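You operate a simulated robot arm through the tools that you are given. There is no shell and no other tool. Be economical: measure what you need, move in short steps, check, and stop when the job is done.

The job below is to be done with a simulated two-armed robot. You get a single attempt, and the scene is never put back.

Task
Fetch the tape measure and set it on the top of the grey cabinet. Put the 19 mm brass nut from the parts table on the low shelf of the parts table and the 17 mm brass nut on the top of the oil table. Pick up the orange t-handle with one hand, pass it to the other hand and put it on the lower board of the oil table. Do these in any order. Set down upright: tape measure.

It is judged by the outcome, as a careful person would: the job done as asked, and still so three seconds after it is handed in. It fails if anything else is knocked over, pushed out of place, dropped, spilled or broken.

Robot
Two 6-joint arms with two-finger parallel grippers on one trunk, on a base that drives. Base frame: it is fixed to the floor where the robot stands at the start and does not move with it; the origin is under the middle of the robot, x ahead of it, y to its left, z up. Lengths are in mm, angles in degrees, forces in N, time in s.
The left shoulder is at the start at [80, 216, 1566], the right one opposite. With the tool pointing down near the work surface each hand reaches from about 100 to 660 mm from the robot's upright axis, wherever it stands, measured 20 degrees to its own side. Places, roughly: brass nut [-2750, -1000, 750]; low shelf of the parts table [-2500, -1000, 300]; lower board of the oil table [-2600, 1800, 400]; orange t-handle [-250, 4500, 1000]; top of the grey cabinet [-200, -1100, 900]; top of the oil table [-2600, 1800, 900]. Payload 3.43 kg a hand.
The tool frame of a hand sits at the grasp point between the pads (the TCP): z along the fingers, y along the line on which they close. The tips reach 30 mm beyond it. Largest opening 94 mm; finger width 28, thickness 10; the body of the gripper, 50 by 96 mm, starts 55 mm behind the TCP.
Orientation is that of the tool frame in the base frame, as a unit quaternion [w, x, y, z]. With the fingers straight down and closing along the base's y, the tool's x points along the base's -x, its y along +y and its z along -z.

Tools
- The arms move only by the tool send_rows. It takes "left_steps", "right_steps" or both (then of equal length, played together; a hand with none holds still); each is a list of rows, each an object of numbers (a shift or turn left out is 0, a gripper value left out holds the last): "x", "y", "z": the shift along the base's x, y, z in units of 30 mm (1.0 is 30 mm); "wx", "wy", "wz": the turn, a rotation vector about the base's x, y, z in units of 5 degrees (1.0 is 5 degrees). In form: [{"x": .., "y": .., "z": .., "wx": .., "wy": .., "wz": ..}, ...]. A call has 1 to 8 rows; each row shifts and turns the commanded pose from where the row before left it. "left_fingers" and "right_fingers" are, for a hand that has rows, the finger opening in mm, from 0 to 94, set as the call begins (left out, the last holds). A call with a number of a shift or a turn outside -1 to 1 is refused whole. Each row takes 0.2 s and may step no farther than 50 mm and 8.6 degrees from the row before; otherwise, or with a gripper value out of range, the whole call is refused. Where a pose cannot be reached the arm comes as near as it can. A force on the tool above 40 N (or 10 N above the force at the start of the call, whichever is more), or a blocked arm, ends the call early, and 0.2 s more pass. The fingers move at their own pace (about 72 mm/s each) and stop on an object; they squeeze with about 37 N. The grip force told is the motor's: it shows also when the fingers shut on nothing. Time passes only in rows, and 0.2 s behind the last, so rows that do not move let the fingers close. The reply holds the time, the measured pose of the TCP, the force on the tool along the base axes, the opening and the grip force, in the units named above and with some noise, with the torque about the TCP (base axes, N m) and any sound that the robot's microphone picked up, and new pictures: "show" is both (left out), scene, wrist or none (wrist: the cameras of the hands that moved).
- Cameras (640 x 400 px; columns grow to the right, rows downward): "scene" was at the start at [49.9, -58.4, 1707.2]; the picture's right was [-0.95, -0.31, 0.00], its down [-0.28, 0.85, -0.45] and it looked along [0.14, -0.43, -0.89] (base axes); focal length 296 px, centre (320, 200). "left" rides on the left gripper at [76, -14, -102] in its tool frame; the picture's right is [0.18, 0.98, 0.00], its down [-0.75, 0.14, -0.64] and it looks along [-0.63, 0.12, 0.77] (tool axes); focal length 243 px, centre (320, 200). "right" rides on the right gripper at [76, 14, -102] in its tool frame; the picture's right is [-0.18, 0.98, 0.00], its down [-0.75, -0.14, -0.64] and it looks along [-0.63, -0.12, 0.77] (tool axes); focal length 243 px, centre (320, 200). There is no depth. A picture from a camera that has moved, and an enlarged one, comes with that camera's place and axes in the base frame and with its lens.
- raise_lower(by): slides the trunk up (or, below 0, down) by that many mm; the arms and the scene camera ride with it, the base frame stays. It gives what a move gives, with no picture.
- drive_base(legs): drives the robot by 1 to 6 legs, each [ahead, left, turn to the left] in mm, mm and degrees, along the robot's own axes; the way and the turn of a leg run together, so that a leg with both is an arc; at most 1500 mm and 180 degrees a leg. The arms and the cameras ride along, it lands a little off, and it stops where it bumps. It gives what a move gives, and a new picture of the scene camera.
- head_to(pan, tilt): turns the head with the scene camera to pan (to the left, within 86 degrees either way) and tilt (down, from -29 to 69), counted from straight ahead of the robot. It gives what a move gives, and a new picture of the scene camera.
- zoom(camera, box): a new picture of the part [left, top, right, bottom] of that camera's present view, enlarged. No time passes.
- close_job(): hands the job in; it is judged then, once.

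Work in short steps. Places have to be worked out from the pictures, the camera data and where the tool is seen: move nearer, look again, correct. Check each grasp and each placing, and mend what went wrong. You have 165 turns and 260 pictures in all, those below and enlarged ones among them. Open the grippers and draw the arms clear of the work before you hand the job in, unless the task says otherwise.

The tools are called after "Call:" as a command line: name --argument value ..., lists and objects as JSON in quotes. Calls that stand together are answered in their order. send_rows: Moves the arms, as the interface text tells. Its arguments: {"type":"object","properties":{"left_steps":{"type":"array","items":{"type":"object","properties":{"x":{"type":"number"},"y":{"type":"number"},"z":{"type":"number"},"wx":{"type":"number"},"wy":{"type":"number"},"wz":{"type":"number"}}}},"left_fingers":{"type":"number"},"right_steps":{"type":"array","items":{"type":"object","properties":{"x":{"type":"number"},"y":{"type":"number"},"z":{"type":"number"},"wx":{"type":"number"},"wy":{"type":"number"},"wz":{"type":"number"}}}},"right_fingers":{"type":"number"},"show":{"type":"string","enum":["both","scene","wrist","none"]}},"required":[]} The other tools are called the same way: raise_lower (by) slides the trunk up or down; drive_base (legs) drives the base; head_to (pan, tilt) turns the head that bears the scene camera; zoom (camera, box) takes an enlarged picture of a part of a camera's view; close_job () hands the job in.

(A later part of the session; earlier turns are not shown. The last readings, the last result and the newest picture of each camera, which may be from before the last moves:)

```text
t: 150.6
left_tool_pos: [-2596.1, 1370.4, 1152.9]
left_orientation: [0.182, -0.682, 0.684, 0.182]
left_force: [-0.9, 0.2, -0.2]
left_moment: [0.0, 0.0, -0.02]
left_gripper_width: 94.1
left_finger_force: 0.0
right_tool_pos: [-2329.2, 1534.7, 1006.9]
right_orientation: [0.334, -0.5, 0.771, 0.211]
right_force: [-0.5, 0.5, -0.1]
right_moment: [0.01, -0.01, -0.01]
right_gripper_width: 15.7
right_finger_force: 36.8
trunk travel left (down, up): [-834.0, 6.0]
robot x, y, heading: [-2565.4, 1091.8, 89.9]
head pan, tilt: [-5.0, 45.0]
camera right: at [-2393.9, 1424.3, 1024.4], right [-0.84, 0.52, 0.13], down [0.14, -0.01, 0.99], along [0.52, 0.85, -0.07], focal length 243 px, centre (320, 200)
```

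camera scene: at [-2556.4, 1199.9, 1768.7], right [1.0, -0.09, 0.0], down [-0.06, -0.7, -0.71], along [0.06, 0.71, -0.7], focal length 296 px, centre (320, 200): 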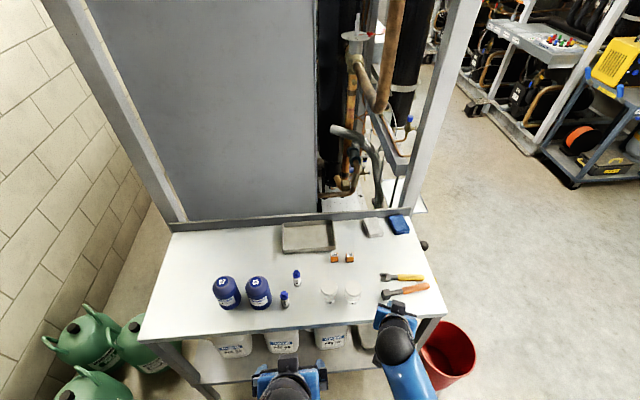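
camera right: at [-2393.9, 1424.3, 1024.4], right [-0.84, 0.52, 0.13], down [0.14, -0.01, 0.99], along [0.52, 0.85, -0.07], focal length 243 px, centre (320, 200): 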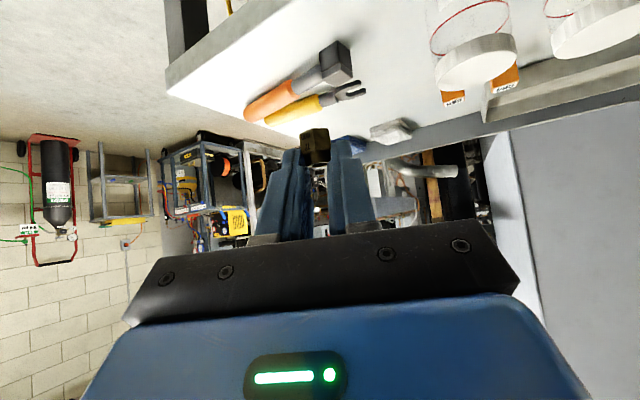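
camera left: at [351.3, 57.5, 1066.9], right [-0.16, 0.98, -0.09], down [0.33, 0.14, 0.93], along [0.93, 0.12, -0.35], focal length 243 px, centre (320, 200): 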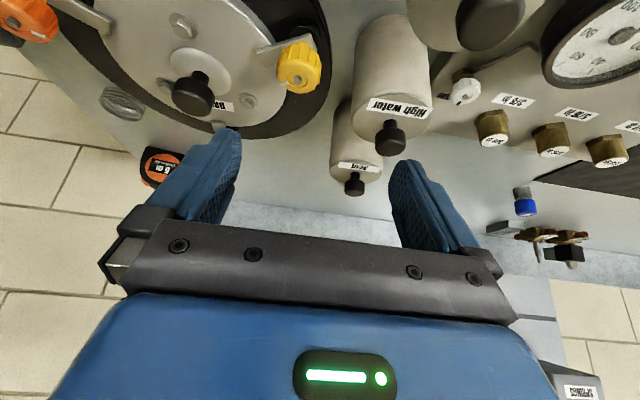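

The spot ahead of the nut is clear (wrench head at ~1617, jar at x≈−2413, edge y≈1521). Move in 27 mm and descend to ~962.

Call:
send_rows --right_steps '[{"y": 0.9}, {"z": -0.8}, {"z": -0.7}, {}]' --show "wrist"

```text
t: 151.6
left_tool_pos: [-2595.4, 1368.0, 1151.8]
left_orientation: [0.183, -0.682, 0.684, 0.183]
left_force: [0.4, 0.3, -0.2]
left_moment: [0.0, -0.01, 0.01]
left_gripper_width: 93.8
left_finger_force: 0.1
right_tool_pos: [-2329.3, 1560.0, 963.9]
right_orientation: [0.333, -0.5, 0.771, 0.212]
right_force: [-0.2, 0.3, -0.4]
right_moment: [0.0, 0.01, -0.01]
right_gripper_width: 15.1
right_finger_force: 36.7
trunk travel left (down, up): [-834.0, 6.0]
robot x, y, heading: [-2565.3, 1091.6, 90.2]
head pan, tilt: [-5.0, 45.0]
camera right: at [-2393.8, 1449.3, 979.9], right [-0.84, 0.52, 0.13], down [0.14, -0.01, 0.99], along [0.52, 0.85, -0.07], focal length 243 px, centre (320, 200)
```

right: 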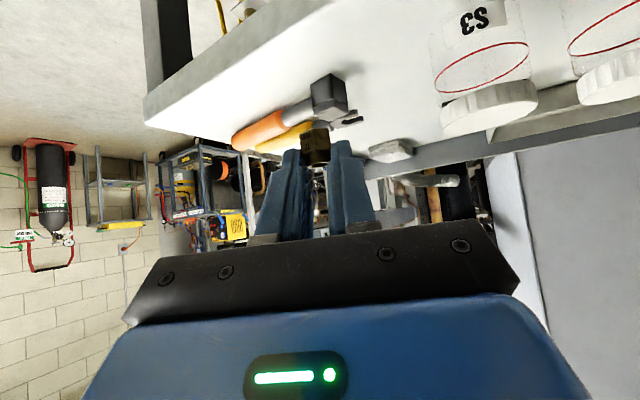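

The table is lower than assumed (~870), so the edge is y≈1548. I shift 30 mm left and 24 mm in, away from the wrench, and go lower.

Call:
send_rows --right_steps '[{"x": -1}, {"y": 0.8}, {"z": -0.6}, {"z": -0.5}, {}]' --show "both"

```text
t: 152.8
left_tool_pos: [-2595.0, 1369.3, 1153.3]
left_orientation: [0.183, -0.682, 0.684, 0.183]
left_force: [0.2, 0.2, -0.7]
left_moment: [-0.02, -0.03, -0.01]
left_gripper_width: 94.0
left_finger_force: 0.0
right_tool_pos: [-2357.7, 1584.3, 932.0]
right_orientation: [0.334, -0.5, 0.771, 0.211]
right_force: [-0.6, 0.3, -0.3]
right_moment: [0.0, 0.01, 0.01]
right_gripper_width: 15.6
right_finger_force: 37.4
trunk travel left (down, up): [-834.0, 6.0]
robot x, y, heading: [-2565.0, 1093.0, 90.1]
head pan, tilt: [-5.0, 45.0]
camera scene: at [-2557.7, 1205.3, 1768.3], right [1.0, -0.09, 0.0], down [-0.06, -0.7, -0.71], along [0.06, 0.7, -0.71], focal length 296 px, centre (320, 200)
camera right: at [-2423.4, 1473.4, 948.0], right [-0.84, 0.52, 0.13], down [0.14, -0.01, 0.99], along [0.52, 0.85, -0.07], focal length 243 px, centre (320, 200)
```

scene: 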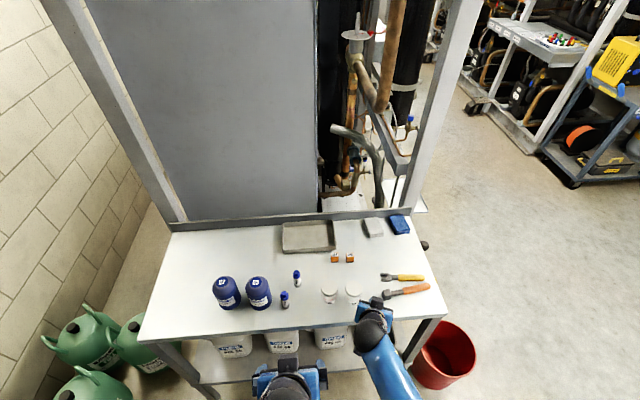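
right: 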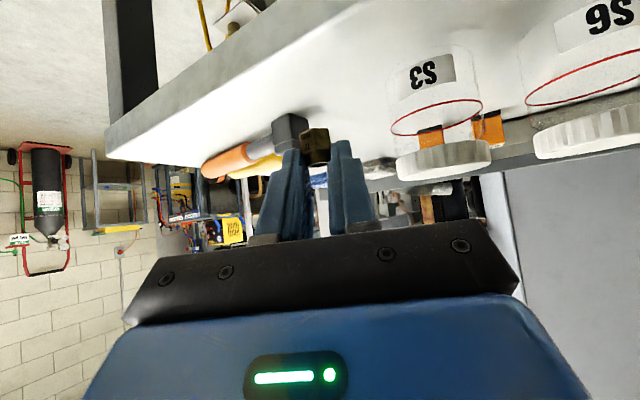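

Clear on both sides. Fine descent until contact.

Call:
send_rows --right_steps '[{"z": -0.15}, {"z": -0.15}, {"z": -0.1}, {"z": -0.1}, {"z": -0.1}, {"z": -0.1}, {}]' --show "wrist"

```text
t: 154.4
left_tool_pos: [-2594.6, 1369.8, 1153.0]
left_orientation: [0.182, -0.682, 0.685, 0.183]
left_force: [0.0, 0.4, 0.4]
left_moment: [0.01, 0.05, -0.02]
left_gripper_width: 93.9
left_finger_force: 0.0
right_tool_pos: [-2358.7, 1584.6, 909.7]
right_orientation: [0.334, -0.5, 0.771, 0.211]
right_force: [0.7, 0.2, -0.3]
right_moment: [-0.03, 0.02, 0.0]
right_gripper_width: 15.1
right_finger_force: 37.0
trunk travel left (down, up): [-834.0, 6.0]
robot x, y, heading: [-2565.3, 1090.7, 89.9]
head pan, tilt: [-5.0, 45.0]
camera right: at [-2423.7, 1474.0, 926.1], right [-0.84, 0.52, 0.13], down [0.14, -0.01, 0.99], along [0.52, 0.85, -0.07], focal length 243 px, centre (320, 200)
```

right: 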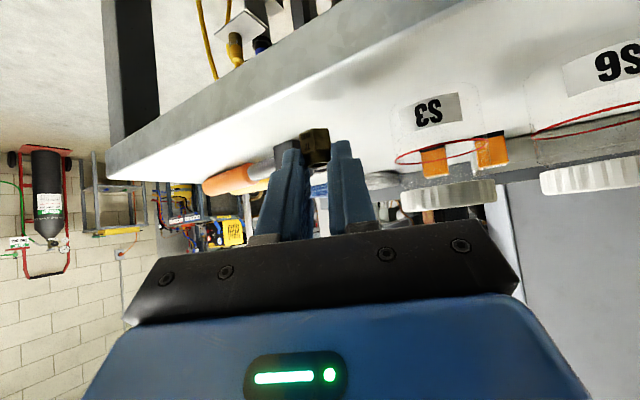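

Call:
send_rows --right_steps '[{"z": -0.1}, {"z": -0.1}, {"z": -0.1}, {"z": -0.1}, {"z": -0.1}, {"z": -0.1}, {}]' --show "wrist"

```text
t: 156.0
left_tool_pos: [-2596.1, 1368.1, 1153.6]
left_orientation: [0.183, -0.682, 0.684, 0.183]
left_force: [-0.1, 0.0, -0.1]
left_moment: [0.01, 0.01, 0.02]
left_gripper_width: 94.2
left_finger_force: 0.0
right_tool_pos: [-2360.1, 1584.1, 893.5]
right_orientation: [0.334, -0.5, 0.77, 0.214]
right_force: [2.5, 0.1, 13.0]
right_moment: [0.17, -0.06, 0.01]
right_gripper_width: 15.7
right_finger_force: 36.6
trunk travel left (down, up): [-834.0, 6.0]
robot x, y, heading: [-2563.3, 1093.3, 89.9]
head pan, tilt: [-5.0, 45.0]
camera right: at [-2424.2, 1474.2, 909.0], right [-0.84, 0.52, 0.13], down [0.14, -0.01, 0.99], along [0.52, 0.85, -0.06], focal length 243 px, centre (320, 200)
```

right: 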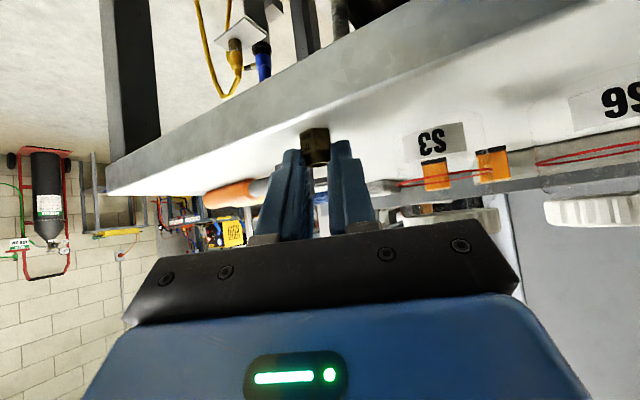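

Contact, but the nut is only ~15 mm from the edge. I lift slightly, shift inward 12 mm (and 8 mm left), and touch down again.

Call:
send_rows --right_steps '[{"z": 0.3}, {"y": 0.4, "x": -0.25}, {"z": -0.1}, {"z": -0.08}, {"z": -0.08}, {}]' --show "wrist"

```text
t: 157.4
left_tool_pos: [-2596.1, 1370.3, 1153.1]
left_orientation: [0.183, -0.682, 0.684, 0.183]
left_force: [1.0, -0.3, 0.4]
left_moment: [0.0, 0.01, -0.02]
left_gripper_width: 94.2
left_finger_force: 0.1
right_tool_pos: [-2365.9, 1596.7, 894.2]
right_orientation: [0.335, -0.499, 0.771, 0.212]
right_force: [0.9, 0.6, 3.5]
right_moment: [0.04, 0.02, 0.0]
right_gripper_width: 15.3
right_finger_force: 36.5
trunk travel left (down, up): [-834.0, 6.0]
robot x, y, heading: [-2565.4, 1093.6, 90.0]
head pan, tilt: [-5.0, 45.0]
camera right: at [-2431.5, 1486.2, 909.5], right [-0.84, 0.52, 0.13], down [0.14, -0.01, 0.99], along [0.52, 0.85, -0.07], focal length 243 px, centre (320, 200)
```

right: 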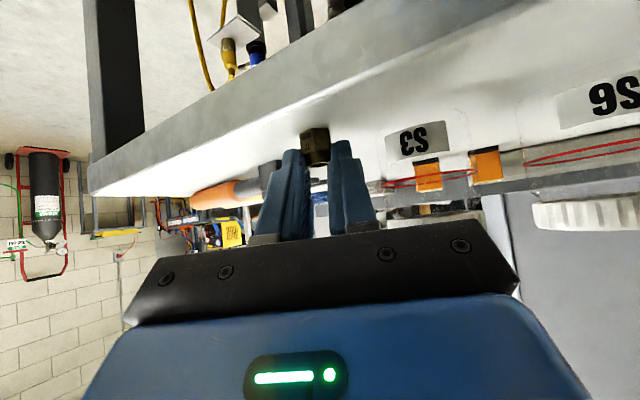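

Touching (3.5 N) and further inside. Release to a small opening (34 mm) and withdraw up and back.

Call:
send_rows --right_steps '[{}, {}]' --right_fingers 34 --show "none"

Call:
send_rows --right_steps '[{"z": 0.5, "y": -0.4, "x": -0.2}, {"z": 0.6, "y": -0.6, "x": -0.3}, {"z": 1, "y": -1}, {"z": 0.5, "y": -0.5}, {}]' --show "wrist"

```text
t: 158.0
left_tool_pos: [-2595.0, 1369.6, 1152.7]
left_orientation: [0.182, -0.682, 0.685, 0.182]
left_force: [-0.5, -0.3, -0.4]
left_moment: [-0.04, -0.02, 0.02]
left_gripper_width: 94.0
left_finger_force: 0.1
right_tool_pos: [-2367.5, 1596.3, 891.9]
right_orientation: [0.333, -0.5, 0.771, 0.211]
right_force: [0.1, -0.9, -0.6]
right_moment: [-0.01, -0.02, -0.01]
right_gripper_width: 33.9
right_finger_force: 0.1
trunk travel left (down, up): [-834.0, 6.0]
robot x, y, heading: [-2562.1, 1093.3, 90.0]
head pan, tilt: [-5.0, 45.0]
```

```text
t: 159.2
left_tool_pos: [-2595.6, 1369.6, 1152.7]
left_orientation: [0.182, -0.682, 0.684, 0.183]
left_force: [-0.8, 0.2, 0.8]
left_moment: [0.01, -0.04, -0.01]
left_gripper_width: 93.9
left_finger_force: 0.0
right_tool_pos: [-2381.2, 1520.4, 972.1]
right_orientation: [0.333, -0.5, 0.771, 0.211]
right_force: [-0.4, -1.0, 0.4]
right_moment: [0.0, 0.06, 0.0]
right_gripper_width: 34.2
right_finger_force: 0.0
trunk travel left (down, up): [-834.0, 6.0]
robot x, y, heading: [-2564.6, 1093.8, 89.9]
head pan, tilt: [-5.0, 45.0]
camera right: at [-2446.1, 1410.9, 987.4], right [-0.84, 0.52, 0.13], down [0.14, -0.01, 0.99], along [0.52, 0.85, -0.07], focal length 243 px, centre (320, 200)
```

right: 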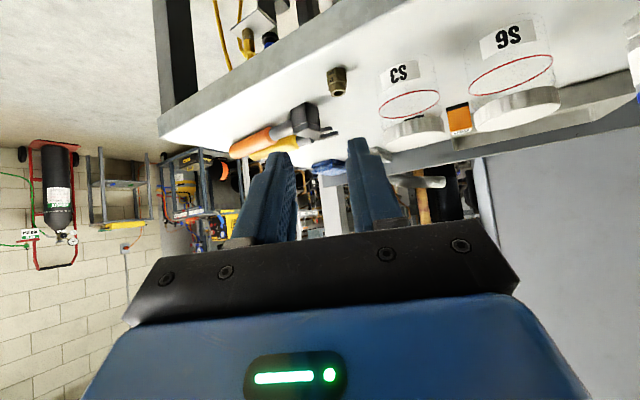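

The 17 mm nut stands on the oil table. Now I back off and move right into the aisle to look for the T-handle.

Call:
drive_base --legs '[[-450, 0, 0], [0, -1250, 0]]'

Call:
head_to --pan -10 --tilt 12

```text
t: 167.8
left_tool_pos: [-1336.5, 924.6, 1152.4]
left_orientation: [-0.183, 0.684, -0.682, -0.183]
left_force: [0.0, -0.9, 0.5]
left_moment: [0.05, 0.0, 0.02]
left_gripper_width: 94.1
left_finger_force: 0.0
right_tool_pos: [-1123.9, 1077.9, 971.8]
right_orientation: [0.332, -0.503, 0.769, 0.213]
right_force: [0.4, 0.2, -0.4]
right_moment: [-0.02, 0.01, -0.03]
right_gripper_width: 34.1
right_finger_force: 0.0
trunk travel left (down, up): [-834.0, 6.0]
robot x, y, heading: [-1300.9, 647.7, 90.2]
head pan, tilt: [-5.0, 45.0]
camera scene: at [-1298.8, 760.9, 1768.3], right [1.0, -0.08, 0.0], down [-0.06, -0.7, -0.71], along [0.06, 0.7, -0.71], focal length 296 px, centre (320, 200)
```

scene: 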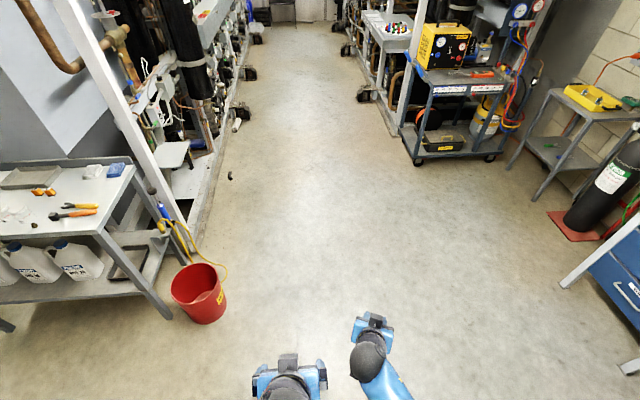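

```text
t: 168.8
left_tool_pos: [-1335.5, 925.1, 1153.1]
left_orientation: [-0.182, 0.685, -0.681, -0.183]
left_force: [-0.4, 0.5, 0.2]
left_moment: [0.0, 0.02, -0.02]
left_gripper_width: 94.1
left_finger_force: 0.1
right_tool_pos: [-1124.6, 1078.2, 971.0]
right_orientation: [0.333, -0.503, 0.769, 0.213]
right_force: [0.1, -0.8, 0.5]
right_moment: [-0.02, 0.01, -0.01]
right_gripper_width: 34.1
right_finger_force: 0.1
trunk travel left (down, up): [-834.0, 6.0]
robot x, y, heading: [-1305.8, 647.8, 90.2]
head pan, tilt: [-10.0, 12.0]
camera scene: at [-1288.0, 771.9, 1819.9], right [0.99, -0.17, 0.0], down [-0.04, -0.21, -0.98], along [0.16, 0.96, -0.21], focal length 296 px, centre (320, 200)
```

scene: 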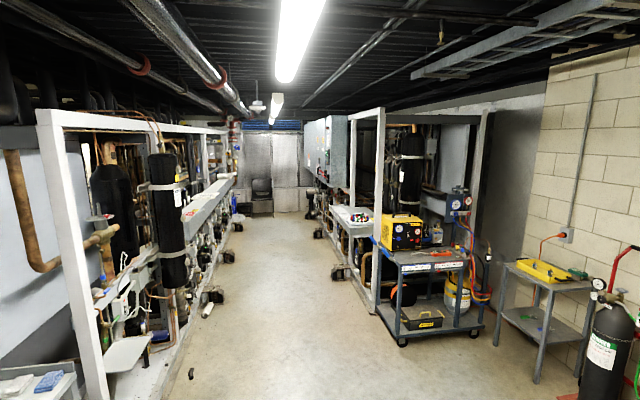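

The approximate T-handle place projects onto the white table with coloured things at (355,215). Zoom.

Call:
zoom --camera "scene" --box '[316, 190, 396, 240]'

Call:
drive_base --legs '[[1500, 0, 0], [900, -100, 0]]'

Call:
head_to --pan -35 --tilt 25

```text
8.00 times, centred on (356, 215) of scene
camera zoom: at [-1288.0, 771.9, 1819.9], right [0.99, -0.17, 0.0], down [-0.04, -0.21, -0.98], along [0.16, 0.96, -0.21], focal length 2364 px, centre (32, 80)
```

zoom: 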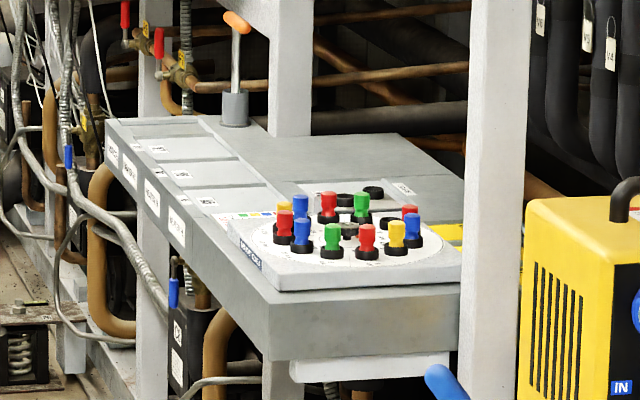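

```text
t: 180.6
left_tool_pos: [-1267.8, 3308.8, 1152.5]
left_orientation: [-0.181, 0.688, -0.678, -0.185]
left_force: [-0.5, -0.3, 0.0]
left_moment: [0.04, 0.03, -0.03]
left_gripper_width: 94.2
left_finger_force: 0.0
right_tool_pos: [-1055.9, 3463.2, 971.5]
right_orientation: [0.333, -0.505, 0.767, 0.213]
right_force: [-0.3, -0.2, 1.6]
right_moment: [0.01, 0.0, -0.01]
right_gripper_width: 34.0
right_finger_force: 0.0
trunk travel left (down, up): [-834.0, 6.0]
robot x, y, heading: [-1233.7, 3033.4, 90.7]
head pan, tilt: [-10.0, 12.0]
camera scene: at [-1218.1, 3155.0, 1820.1], right [0.99, -0.16, 0.0], down [-0.03, -0.2, -0.98], along [0.16, 0.97, -0.21], focal length 296 px, centre (320, 200)
```

scene: 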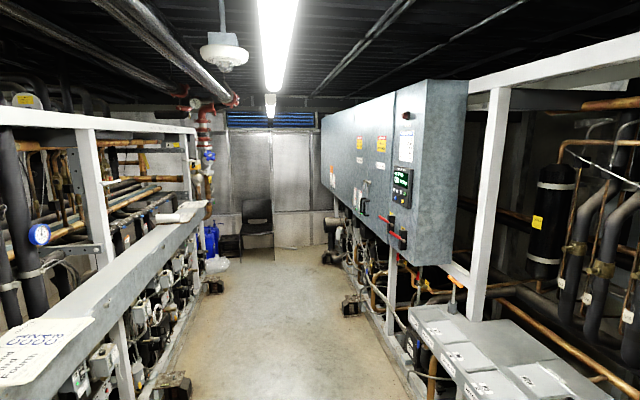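

```text
t: 181.4
left_tool_pos: [-1268.0, 3309.3, 1152.7]
left_orientation: [-0.181, 0.687, -0.679, -0.184]
left_force: [-0.4, -0.9, 0.5]
left_moment: [-0.03, 0.03, 0.01]
left_gripper_width: 94.0
left_finger_force: 0.1
right_tool_pos: [-1056.1, 3464.5, 970.6]
right_orientation: [0.331, -0.506, 0.767, 0.214]
right_force: [0.4, -0.2, -0.3]
right_moment: [0.0, 0.0, -0.02]
right_gripper_width: 34.1
right_finger_force: 0.1
trunk travel left (down, up): [-834.0, 6.0]
robot x, y, heading: [-1232.0, 3035.0, 90.9]
head pan, tilt: [-35.0, 25.0]
camera scene: at [-1181.0, 3141.7, 1798.8], right [0.83, -0.56, 0.0], down [-0.24, -0.35, -0.91], along [0.51, 0.75, -0.42], focal length 296 px, centre (320, 200)
```

scene: 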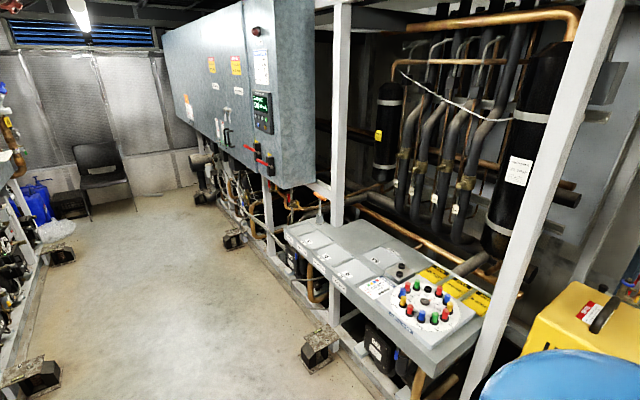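

The orange T-handle stands in a socket at the far end of this tray. Zoom.

Call:
zoom --camera "scene" --box '[264, 160, 376, 230]'

```text
5.71 times, centred on (320, 195) of scene
camera zoom: at [-1181.0, 3141.7, 1798.8], right [0.83, -0.56, 0.0], down [-0.24, -0.35, -0.91], along [0.51, 0.75, -0.42], focal length 1689 px, centre (320, 229)
```

zoom: 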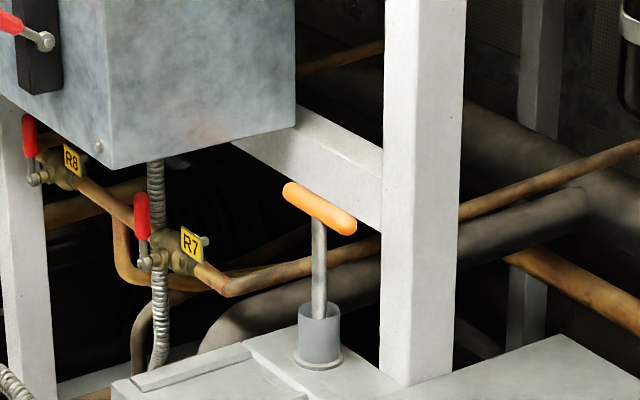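

The T-handle stands in a cup with its bar along y, at about (−250,4500), bar z≈1060. I'll pick it with the left hand, standing at about (−1100,4290) facing +x first for a look.

Call:
drive_base --legs '[[1250, 0, -0.9], [0, 0, -90]]'

Call:
head_to --pan 10 --tilt 30

```text
t: 191.5
left_tool_pos: [-964.5, 4280.9, 1153.6]
left_orientation: [0.258, 0.009, 0.966, -0.002]
left_force: [-0.1, 0.4, 0.7]
left_moment: [-0.02, -0.03, -0.02]
left_gripper_width: 93.9
left_finger_force: 0.0
right_tool_pos: [-815.4, 4065.1, 971.0]
right_orientation: [0.384, 0.197, 0.898, -0.089]
right_force: [0.8, -0.2, 0.2]
right_moment: [0.0, 0.02, 0.01]
right_gripper_width: 34.3
right_finger_force: 0.0
trunk travel left (down, up): [-834.0, 6.0]
robot x, y, heading: [-1240.3, 4251.5, -0.7]
head pan, tilt: [-35.0, 25.0]
camera scene: at [-1137.1, 4201.3, 1798.9], right [-0.59, -0.81, 0.0], down [-0.34, 0.25, -0.91], along [0.73, -0.53, -0.42], focal length 296 px, centre (320, 200)
```

scene: 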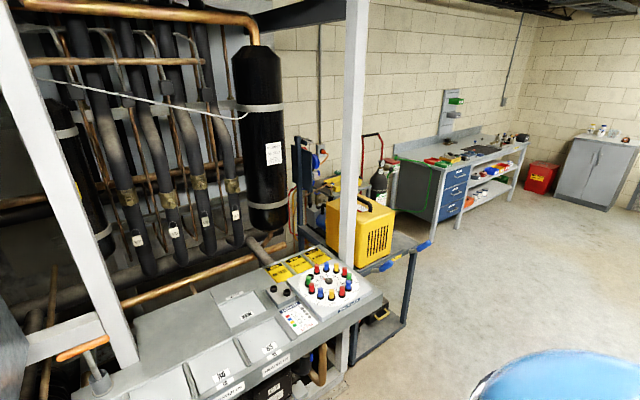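

```text
t: 192.6
left_tool_pos: [-965.1, 4280.8, 1152.9]
left_orientation: [0.259, 0.008, 0.966, -0.002]
left_force: [-0.1, -0.2, -0.3]
left_moment: [0.03, 0.04, -0.03]
left_gripper_width: 94.3
left_finger_force: 0.2
right_tool_pos: [-815.4, 4065.2, 970.8]
right_orientation: [0.384, 0.198, 0.897, -0.088]
right_force: [0.0, 0.1, 0.3]
right_moment: [-0.01, -0.01, 0.02]
right_gripper_width: 34.2
right_finger_force: 0.0
trunk travel left (down, up): [-834.0, 6.0]
robot x, y, heading: [-1240.1, 4255.5, -1.1]
head pan, tilt: [10.0, 30.0]
camera scene: at [-1122.4, 4269.4, 1790.9], right [0.16, -0.99, 0.0], down [-0.49, -0.08, -0.87], along [0.86, 0.14, -0.5], focal length 296 px, centre (320, 200)
```

scene: 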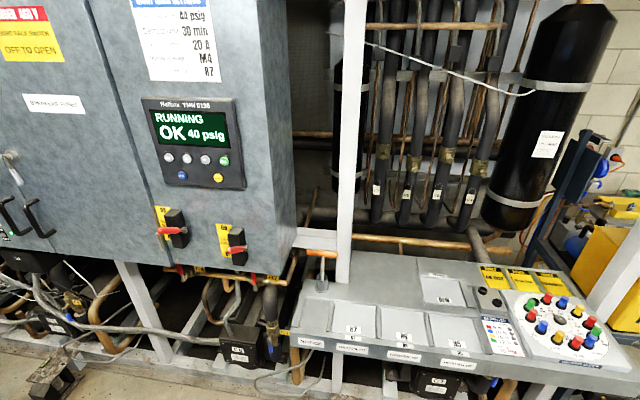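

Triangulated: T-bar centre ≈(−332,4390,1119), cup top ≈1018, panel box side at y≈4510. I shift the base right, square it, and prepare the left hand with a 60° forward tilt in line with the handle.

Call:
drive_base --legs '[[0, -85, 1.1]]'

Call:
send_rows --left_steps '[{"wy": -1, "y": 1}, {"wy": -1, "y": 1}, {"wy": -1, "y": 1}, {"wy": -1, "y": 1}, {"wy": -1, "y": 1}, {"wy": -1, "y": 1, "z": -1}, {"z": -1}, {}]' --left_fingers 60 --show "both"

```text
t: 193.7
left_tool_pos: [-966.6, 4212.9, 1153.0]
left_orientation: [0.259, -0.003, 0.966, -0.003]
left_force: [0.3, 1.1, -0.4]
left_moment: [-0.06, 0.0, -0.01]
left_gripper_width: 94.1
left_finger_force: 0.1
right_tool_pos: [-811.8, 3997.7, 972.2]
right_orientation: [0.386, 0.188, 0.899, -0.09]
right_force: [0.5, 1.1, -1.1]
right_moment: [-0.03, -0.01, -0.05]
right_gripper_width: 34.3
right_finger_force: 0.1
trunk travel left (down, up): [-834.0, 6.0]
robot x, y, heading: [-1242.9, 4173.2, 0.1]
head pan, tilt: [10.0, 30.0]
camera scene: at [-1123.3, 4204.2, 1790.7], right [0.18, -0.98, 0.01], down [-0.49, -0.1, -0.87], along [0.85, 0.15, -0.5], focal length 296 px, centre (320, 200)
```

scene: 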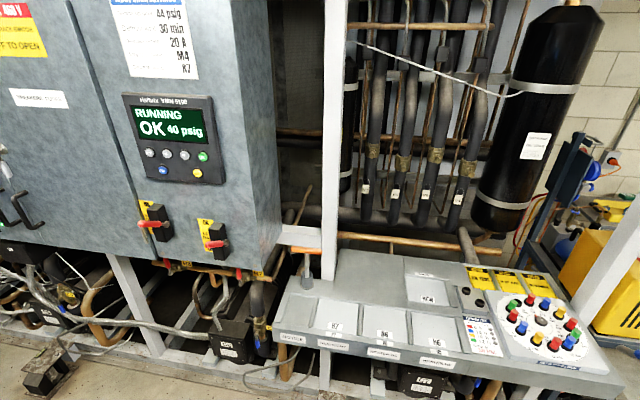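

```text
t: 195.5
left_tool_pos: [-956.3, 4364.7, 1063.0]
left_orientation: [0.499, -0.002, 0.867, 0.001]
left_force: [-0.2, -0.8, -0.7]
left_moment: [0.01, 0.02, 0.0]
left_gripper_width: 60.1
left_finger_force: 0.0
left hand out of reach, approached as far as the arm can: row 1, 2, 3
right_tool_pos: [-811.3, 3990.1, 970.4]
right_orientation: [0.385, 0.188, 0.899, -0.084]
right_force: [0.2, 0.3, 0.1]
right_moment: [0.03, 0.0, -0.02]
right_gripper_width: 34.0
right_finger_force: 0.1
trunk travel left (down, up): [-834.0, 6.0]
robot x, y, heading: [-1241.1, 4173.8, 0.2]
head pan, tilt: [10.0, 30.0]
camera scene: at [-1121.3, 4188.8, 1790.7], right [0.18, -0.98, 0.0], down [-0.49, -0.09, -0.87], along [0.85, 0.15, -0.5], focal length 296 px, centre (320, 200)
camera left: at [-1083.6, 4348.7, 1048.4], right [-0.1, 0.98, -0.16], down [-0.18, 0.14, 0.97], along [0.98, 0.12, 0.16], focal length 243 px, centre (320, 200)
```

scene: 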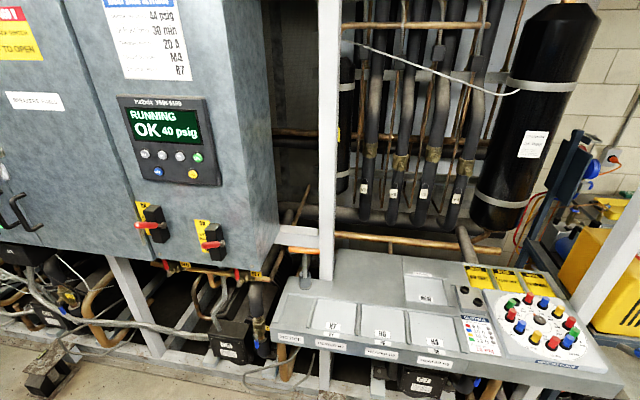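
left: 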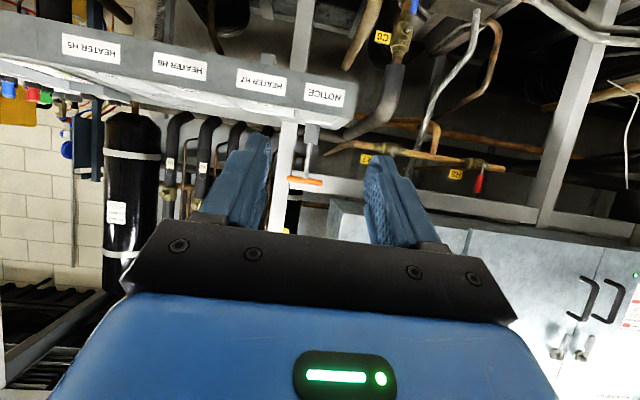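

The handle is confirmed at y≈4388, z≈1118 for the bar. I pull the right hand in and up, raise nothing else, then drive 340 mm ahead.

Call:
send_rows --right_steps '[{"x": -1, "z": 0.6}, {"x": -1, "z": 0.6}, {"x": -1, "z": 0.6}, {"x": -1, "z": 0.6}, {"x": -1, "z": 0.6}, {}]' --left_steps '[{"y": 0.4}, {"y": 0.37}, {}, {}, {}, {}]' --show "none"

Call:
drive_base --legs '[[340, 0, 0]]'

Call:
send_rows --left_steps '[{"x": 1}, {"x": 1}, {"x": 1}, {}]' --show "both"

```text
t: 196.9
left_tool_pos: [-956.9, 4376.7, 1057.5]
left_orientation: [0.487, 0.002, 0.874, -0.001]
left_force: [-0.5, 1.1, 0.7]
left_moment: [0.0, 0.0, -0.01]
left_gripper_width: 60.1
left_finger_force: 0.1
left hand out of reach, approached as far as the arm can: row 2
right_tool_pos: [-963.4, 3988.9, 1060.3]
right_orientation: [0.385, 0.189, 0.899, -0.085]
right_force: [1.1, -0.2, -0.4]
right_moment: [-0.02, 0.02, 0.01]
right_gripper_width: 34.0
right_finger_force: 0.0
trunk travel left (down, up): [-834.0, 6.0]
robot x, y, heading: [-1241.4, 4175.4, 0.2]
head pan, tilt: [10.0, 30.0]
```

```text
t: 199.1
left_tool_pos: [-618.0, 4379.4, 1056.9]
left_orientation: [0.487, 0.001, 0.874, 0.0]
left_force: [0.5, 0.3, 0.3]
left_moment: [0.0, 0.0, 0.05]
left_gripper_width: 60.2
left_finger_force: 0.1
right_tool_pos: [-622.5, 3992.5, 1060.9]
right_orientation: [0.387, 0.187, 0.899, -0.084]
right_force: [0.4, 0.0, -0.3]
right_moment: [-0.03, -0.02, -0.01]
right_gripper_width: 33.8
right_finger_force: 0.0
trunk travel left (down, up): [-834.0, 6.0]
robot x, y, heading: [-899.5, 4176.3, 0.5]
head pan, tilt: [10.0, 30.0]
camera scene: at [-785.1, 4191.6, 1791.2], right [0.18, -0.98, 0.0], down [-0.49, -0.09, -0.87], along [0.85, 0.16, -0.5], focal length 296 px, centre (320, 200)
```

scene: 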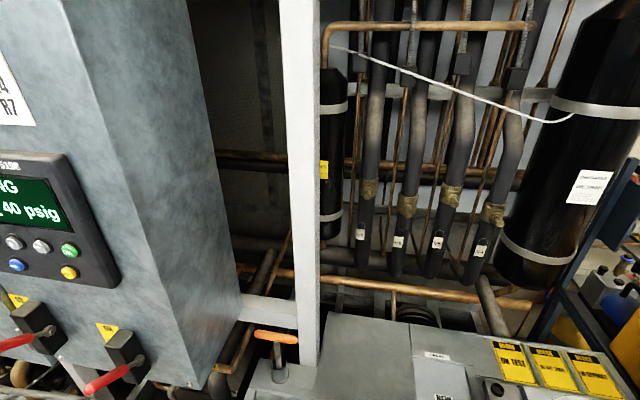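

```text
t: 200.1
left_tool_pos: [-526.3, 4379.5, 1056.4]
left_orientation: [0.485, 0.001, 0.874, 0.0]
left_force: [0.2, 0.2, 0.1]
left_moment: [-0.02, 0.0, 0.03]
left_gripper_width: 59.8
left_finger_force: 0.0
right_tool_pos: [-620.2, 3991.5, 1061.2]
right_orientation: [0.386, 0.188, 0.899, -0.085]
right_force: [0.5, 0.2, 0.4]
right_moment: [0.04, -0.01, 0.0]
right_gripper_width: 34.1
right_finger_force: 0.1
trunk travel left (down, up): [-834.0, 6.0]
robot x, y, heading: [-903.8, 4172.6, 0.4]
head pan, tilt: [10.0, 30.0]
camera scene: at [-780.3, 4191.6, 1790.8], right [0.18, -0.98, 0.0], down [-0.49, -0.09, -0.87], along [0.85, 0.16, -0.5], focal length 296 px, centre (320, 200)
camera left: at [-654.7, 4366.7, 1046.5], right [-0.1, 0.98, -0.16], down [-0.15, 0.14, 0.98], along [0.98, 0.12, 0.13], focal length 243 px, centre (320, 200)
```

scene: 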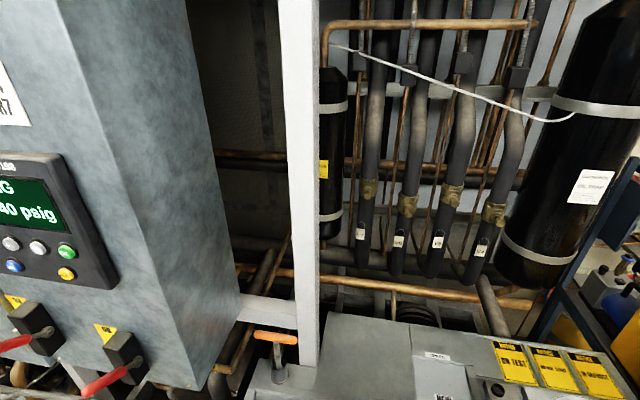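
left: 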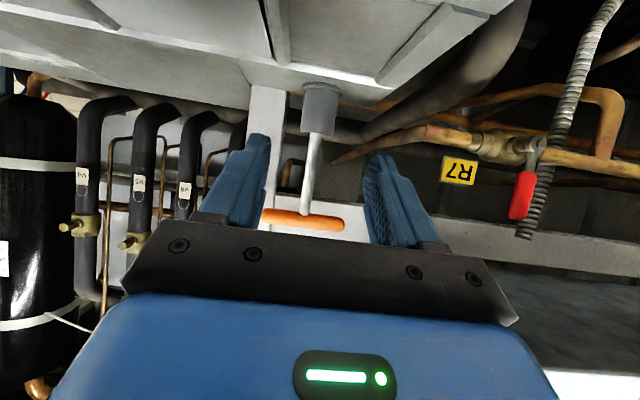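

Handle line is y≈4388, cup top z≈1002. Align y, set z≈1050, and advance 150 mm, checking before the last bit.

Call:
send_rows --left_steps '[{"y": 0.28, "z": -0.2, "x": 0.5}, {"x": 1}, {"x": 1}, {"x": 1}, {"x": 1}, {}]' --show "wrist"

```text
t: 201.5
left_tool_pos: [-391.2, 4390.4, 1052.0]
left_orientation: [0.485, 0.002, 0.874, -0.001]
left_force: [-0.7, 0.1, -0.8]
left_moment: [0.0, 0.0, 0.01]
left_gripper_width: 59.9
left_finger_force: 0.0
right_tool_pos: [-620.7, 3991.7, 1061.0]
right_orientation: [0.386, 0.188, 0.899, -0.085]
right_force: [-0.2, 0.6, 0.1]
right_moment: [0.0, 0.01, -0.02]
right_gripper_width: 33.8
right_finger_force: 0.1
trunk travel left (down, up): [-834.0, 6.0]
robot x, y, heading: [-896.2, 4169.1, 0.5]
head pan, tilt: [10.0, 30.0]
camera left: at [-519.3, 4375.3, 1041.7], right [-0.1, 0.98, -0.16], down [-0.15, 0.14, 0.98], along [0.98, 0.12, 0.13], focal length 243 px, centre (320, 200)
```

left: 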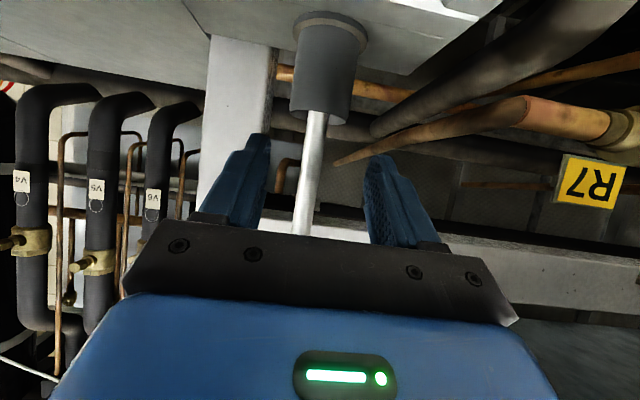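

Shaft centred, tips clear the cup rim. Advance the last 50 mm and close.

Call:
send_rows --left_steps '[{"x": 0.8}, {"x": 0.85}, {}]' --show "wrist"

Call:
send_rows --left_steps '[{}, {}, {}, {}]' --left_fingers 2 --show "both"

```text
t: 202.3
left_tool_pos: [-342.8, 4388.2, 1052.8]
left_orientation: [0.487, 0.0, 0.874, 0.0]
left_force: [-0.2, -0.4, 0.2]
left_moment: [-0.02, -0.04, 0.01]
left_gripper_width: 60.2
left_finger_force: 0.1
right_tool_pos: [-622.3, 3991.2, 1060.9]
right_orientation: [0.387, 0.187, 0.899, -0.084]
right_force: [0.3, 0.8, -0.9]
right_moment: [0.0, -0.02, 0.02]
right_gripper_width: 34.1
right_finger_force: 0.1
trunk travel left (down, up): [-834.0, 6.0]
robot x, y, heading: [-901.4, 4175.9, 0.3]
head pan, tilt: [10.0, 30.0]
camera left: at [-471.0, 4374.6, 1041.8], right [-0.1, 0.98, -0.16], down [-0.15, 0.14, 0.98], along [0.98, 0.12, 0.13], focal length 243 px, centre (320, 200)
```

left: 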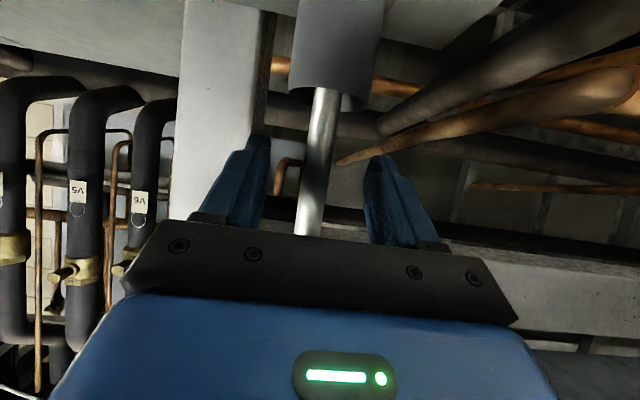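

```text
t: 203.3
left_tool_pos: [-341.4, 4388.9, 1051.8]
left_orientation: [0.486, 0.001, 0.874, 0.0]
left_force: [1.5, -1.1, 0.5]
left_moment: [0.02, -0.13, -0.02]
left_gripper_width: 18.6
left_finger_force: 36.9
right_tool_pos: [-620.4, 3992.1, 1061.0]
right_orientation: [0.386, 0.188, 0.899, -0.085]
right_force: [0.4, 0.9, -0.1]
right_moment: [0.03, 0.0, 0.0]
right_gripper_width: 33.9
right_finger_force: 0.0
trunk travel left (down, up): [-834.0, 6.0]
robot x, y, heading: [-898.4, 4172.0, 0.2]
head pan, tilt: [10.0, 30.0]
camera scene: at [-780.6, 4191.2, 1790.9], right [0.18, -0.98, 0.0], down [-0.49, -0.09, -0.87], along [0.85, 0.16, -0.5], focal length 296 px, centre (320, 200)
camera left: at [-470.3, 4374.5, 1041.6], right [-0.1, 0.98, -0.16], down [-0.15, 0.14, 0.98], along [0.98, 0.12, 0.13], focal length 243 px, centre (320, 200)
```

scene: 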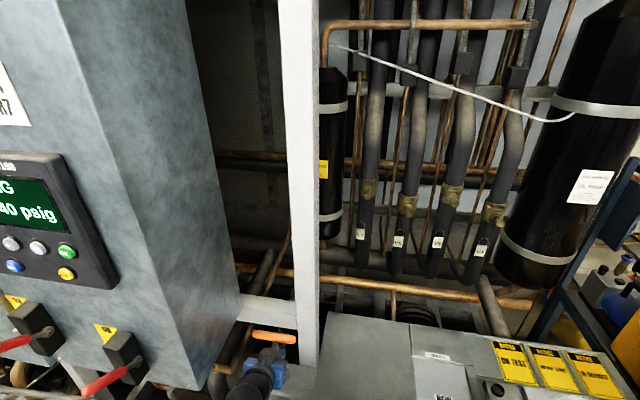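
left: 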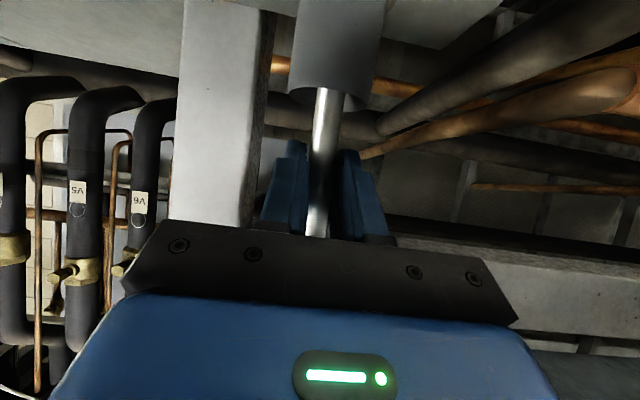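

Shaft gripped (18.6 mm). Lift straight up 90 mm.

Call:
send_rows --left_steps '[{"z": 0.5}, {"z": 0.5}, {"z": 0.5}, {"z": 0.5}, {"z": 0.5}, {"z": 0.5}, {}]' --show "both"

```text
t: 204.9
left_tool_pos: [-341.2, 4391.2, 1142.4]
left_orientation: [0.486, 0.001, 0.874, -0.001]
left_force: [-0.2, -1.1, -3.1]
left_moment: [-0.01, 0.05, 0.02]
left_gripper_width: 18.5
left_finger_force: 36.8
right_tool_pos: [-619.6, 3991.3, 1060.1]
right_orientation: [0.385, 0.188, 0.899, -0.085]
right_force: [-1.0, 0.1, -0.4]
right_moment: [-0.03, 0.01, 0.01]
right_gripper_width: 34.0
right_finger_force: 0.1
trunk travel left (down, up): [-834.0, 6.0]
robot x, y, heading: [-902.8, 4173.5, 0.6]
head pan, tilt: [10.0, 30.0]
camera scene: at [-780.1, 4191.7, 1790.8], right [0.18, -0.98, 0.0], down [-0.49, -0.09, -0.87], along [0.85, 0.16, -0.5], focal length 296 px, centre (320, 200)
camera left: at [-470.2, 4376.1, 1131.7], right [-0.1, 0.98, -0.16], down [-0.15, 0.14, 0.98], along [0.98, 0.12, 0.13], focal length 243 px, centre (320, 200)
```

scene: 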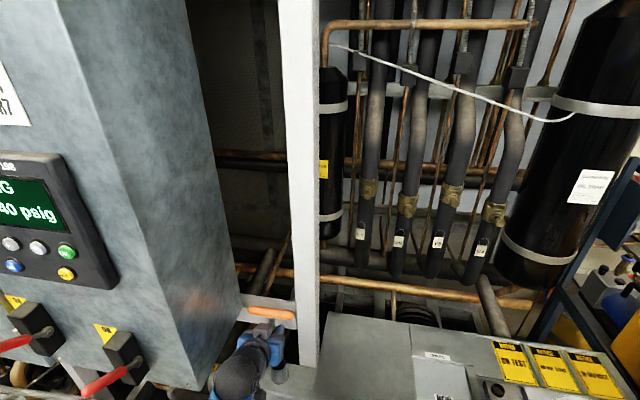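
left: 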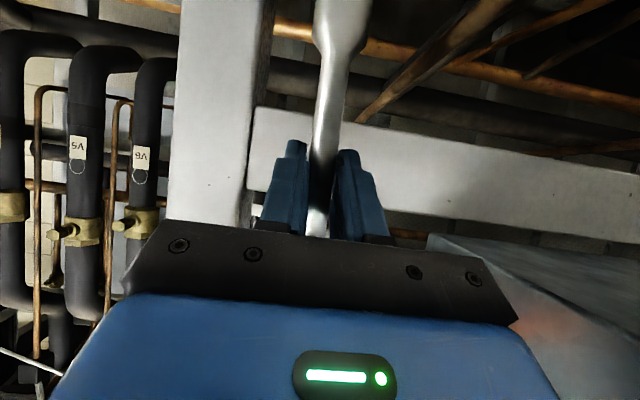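

It lifts freely (3 N); the shaft has a thicker socket end. Lift another 75 mm to be sure it clears the cup.

Call:
send_rows --left_steps '[{"z": 0.5}, {"z": 0.5}, {"z": 0.5}, {"z": 0.5}, {"z": 0.5}, {}]' --show "both"

```text
t: 206.3
left_tool_pos: [-342.2, 4389.1, 1217.8]
left_orientation: [0.485, 0.002, 0.874, -0.001]
left_force: [0.8, -0.2, -3.7]
left_moment: [-0.01, -0.03, 0.03]
left_gripper_width: 18.7
left_finger_force: 36.7
right_tool_pos: [-620.1, 3992.2, 1061.0]
right_orientation: [0.386, 0.188, 0.899, -0.085]
right_force: [-0.6, -1.0, 0.1]
right_moment: [0.01, -0.02, 0.0]
right_gripper_width: 34.0
right_finger_force: 0.1
trunk travel left (down, up): [-834.0, 6.0]
robot x, y, heading: [-900.7, 4174.0, 0.5]
head pan, tilt: [10.0, 30.0]
camera scene: at [-780.2, 4191.7, 1790.8], right [0.18, -0.98, 0.0], down [-0.49, -0.09, -0.87], along [0.85, 0.16, -0.5], focal length 296 px, centre (320, 200)
camera left: at [-471.0, 4374.5, 1207.8], right [-0.1, 0.98, -0.16], down [-0.15, 0.14, 0.98], along [0.98, 0.12, 0.13], focal length 243 px, centre (320, 200)
```

scene: 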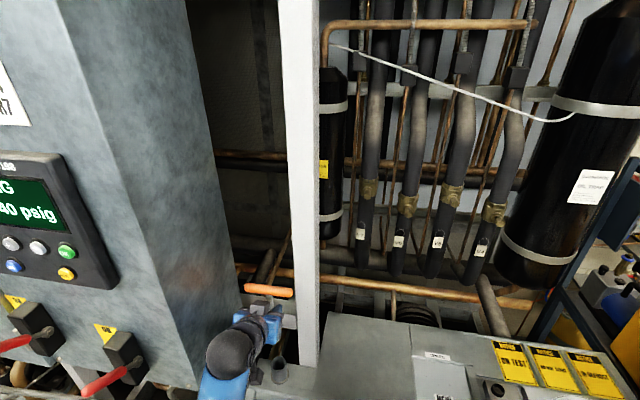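
left: 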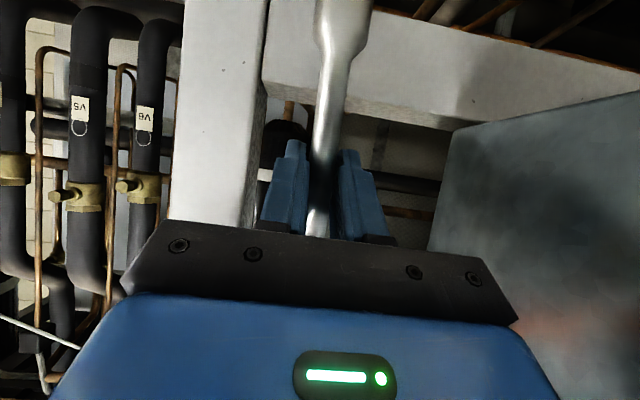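

Call:
zoom --camera "scene" --box '[192, 270, 352, 400]'

```text
3.08 times, centred on (272, 335) of scene
camera zoom: at [-780.2, 4191.7, 1790.8], right [0.18, -0.98, 0.0], down [-0.49, -0.09, -0.87], along [0.85, 0.16, -0.5], focal length 909 px, centre (468, -215)
```

zoom: 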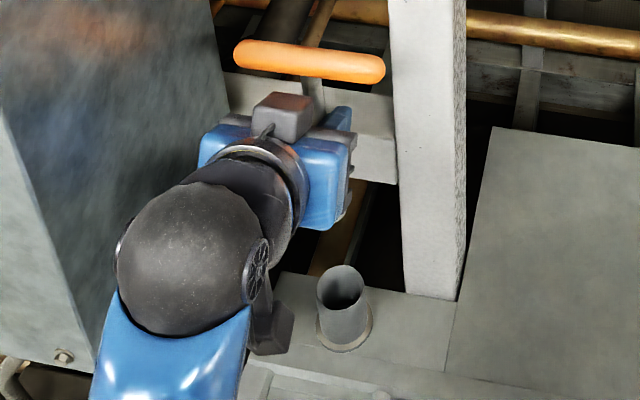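

The cup is empty — the handle is out. Back straight into the aisle.

Call:
drive_base --legs '[[-400, 0, 0]]'

Call:
head_to --pan 20 --tilt 40

```text
t: 208.8
left_tool_pos: [-744.5, 4388.4, 1216.1]
left_orientation: [0.484, -0.003, 0.875, 0.002]
left_force: [0.7, 0.6, -2.6]
left_moment: [0.01, 0.02, 0.0]
left_gripper_width: 18.4
left_finger_force: 37.0
right_tool_pos: [-1017.9, 3989.0, 1060.4]
right_orientation: [0.385, 0.185, 0.9, -0.084]
right_force: [0.0, -0.1, 0.8]
right_moment: [0.01, 0.06, -0.02]
right_gripper_width: 34.0
right_finger_force: 0.0
trunk travel left (down, up): [-834.0, 6.0]
robot x, y, heading: [-1304.0, 4168.8, 0.8]
head pan, tilt: [10.0, 30.0]
camera scene: at [-1178.1, 4188.3, 1790.5], right [0.19, -0.98, 0.0], down [-0.49, -0.09, -0.86], along [0.85, 0.16, -0.5], focal length 296 px, centre (320, 200)
```

scene: 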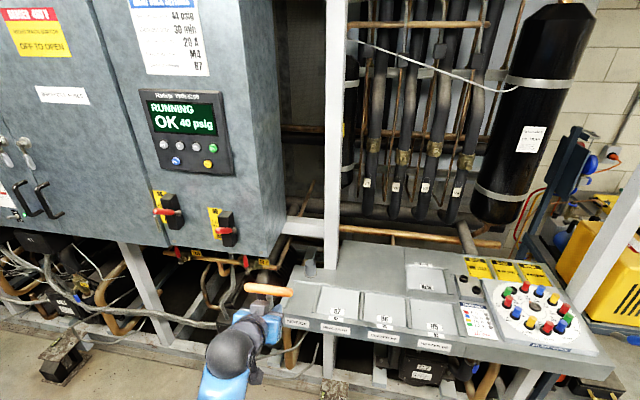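

```text
t: 209.6
left_tool_pos: [-744.0, 4388.5, 1216.7]
left_orientation: [0.485, -0.002, 0.874, 0.001]
left_force: [0.2, -0.2, -4.1]
left_moment: [0.0, 0.01, 0.02]
left_gripper_width: 18.8
left_finger_force: 37.2
right_tool_pos: [-1019.5, 3989.1, 1060.5]
right_orientation: [0.386, 0.184, 0.9, -0.082]
right_force: [-0.3, -0.1, 0.1]
right_moment: [-0.01, 0.01, -0.01]
right_gripper_width: 33.7
right_finger_force: 0.1
trunk travel left (down, up): [-834.0, 6.0]
robot x, y, heading: [-1304.0, 4170.3, 0.9]
head pan, tilt: [20.0, 40.0]
camera scene: at [-1190.1, 4201.4, 1775.4], right [0.36, -0.93, 0.0], down [-0.6, -0.23, -0.77], along [0.72, 0.27, -0.64], focal length 296 px, centre (320, 200)
```

scene: 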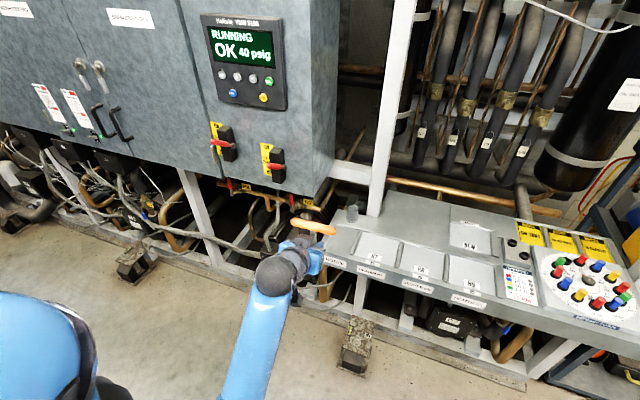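

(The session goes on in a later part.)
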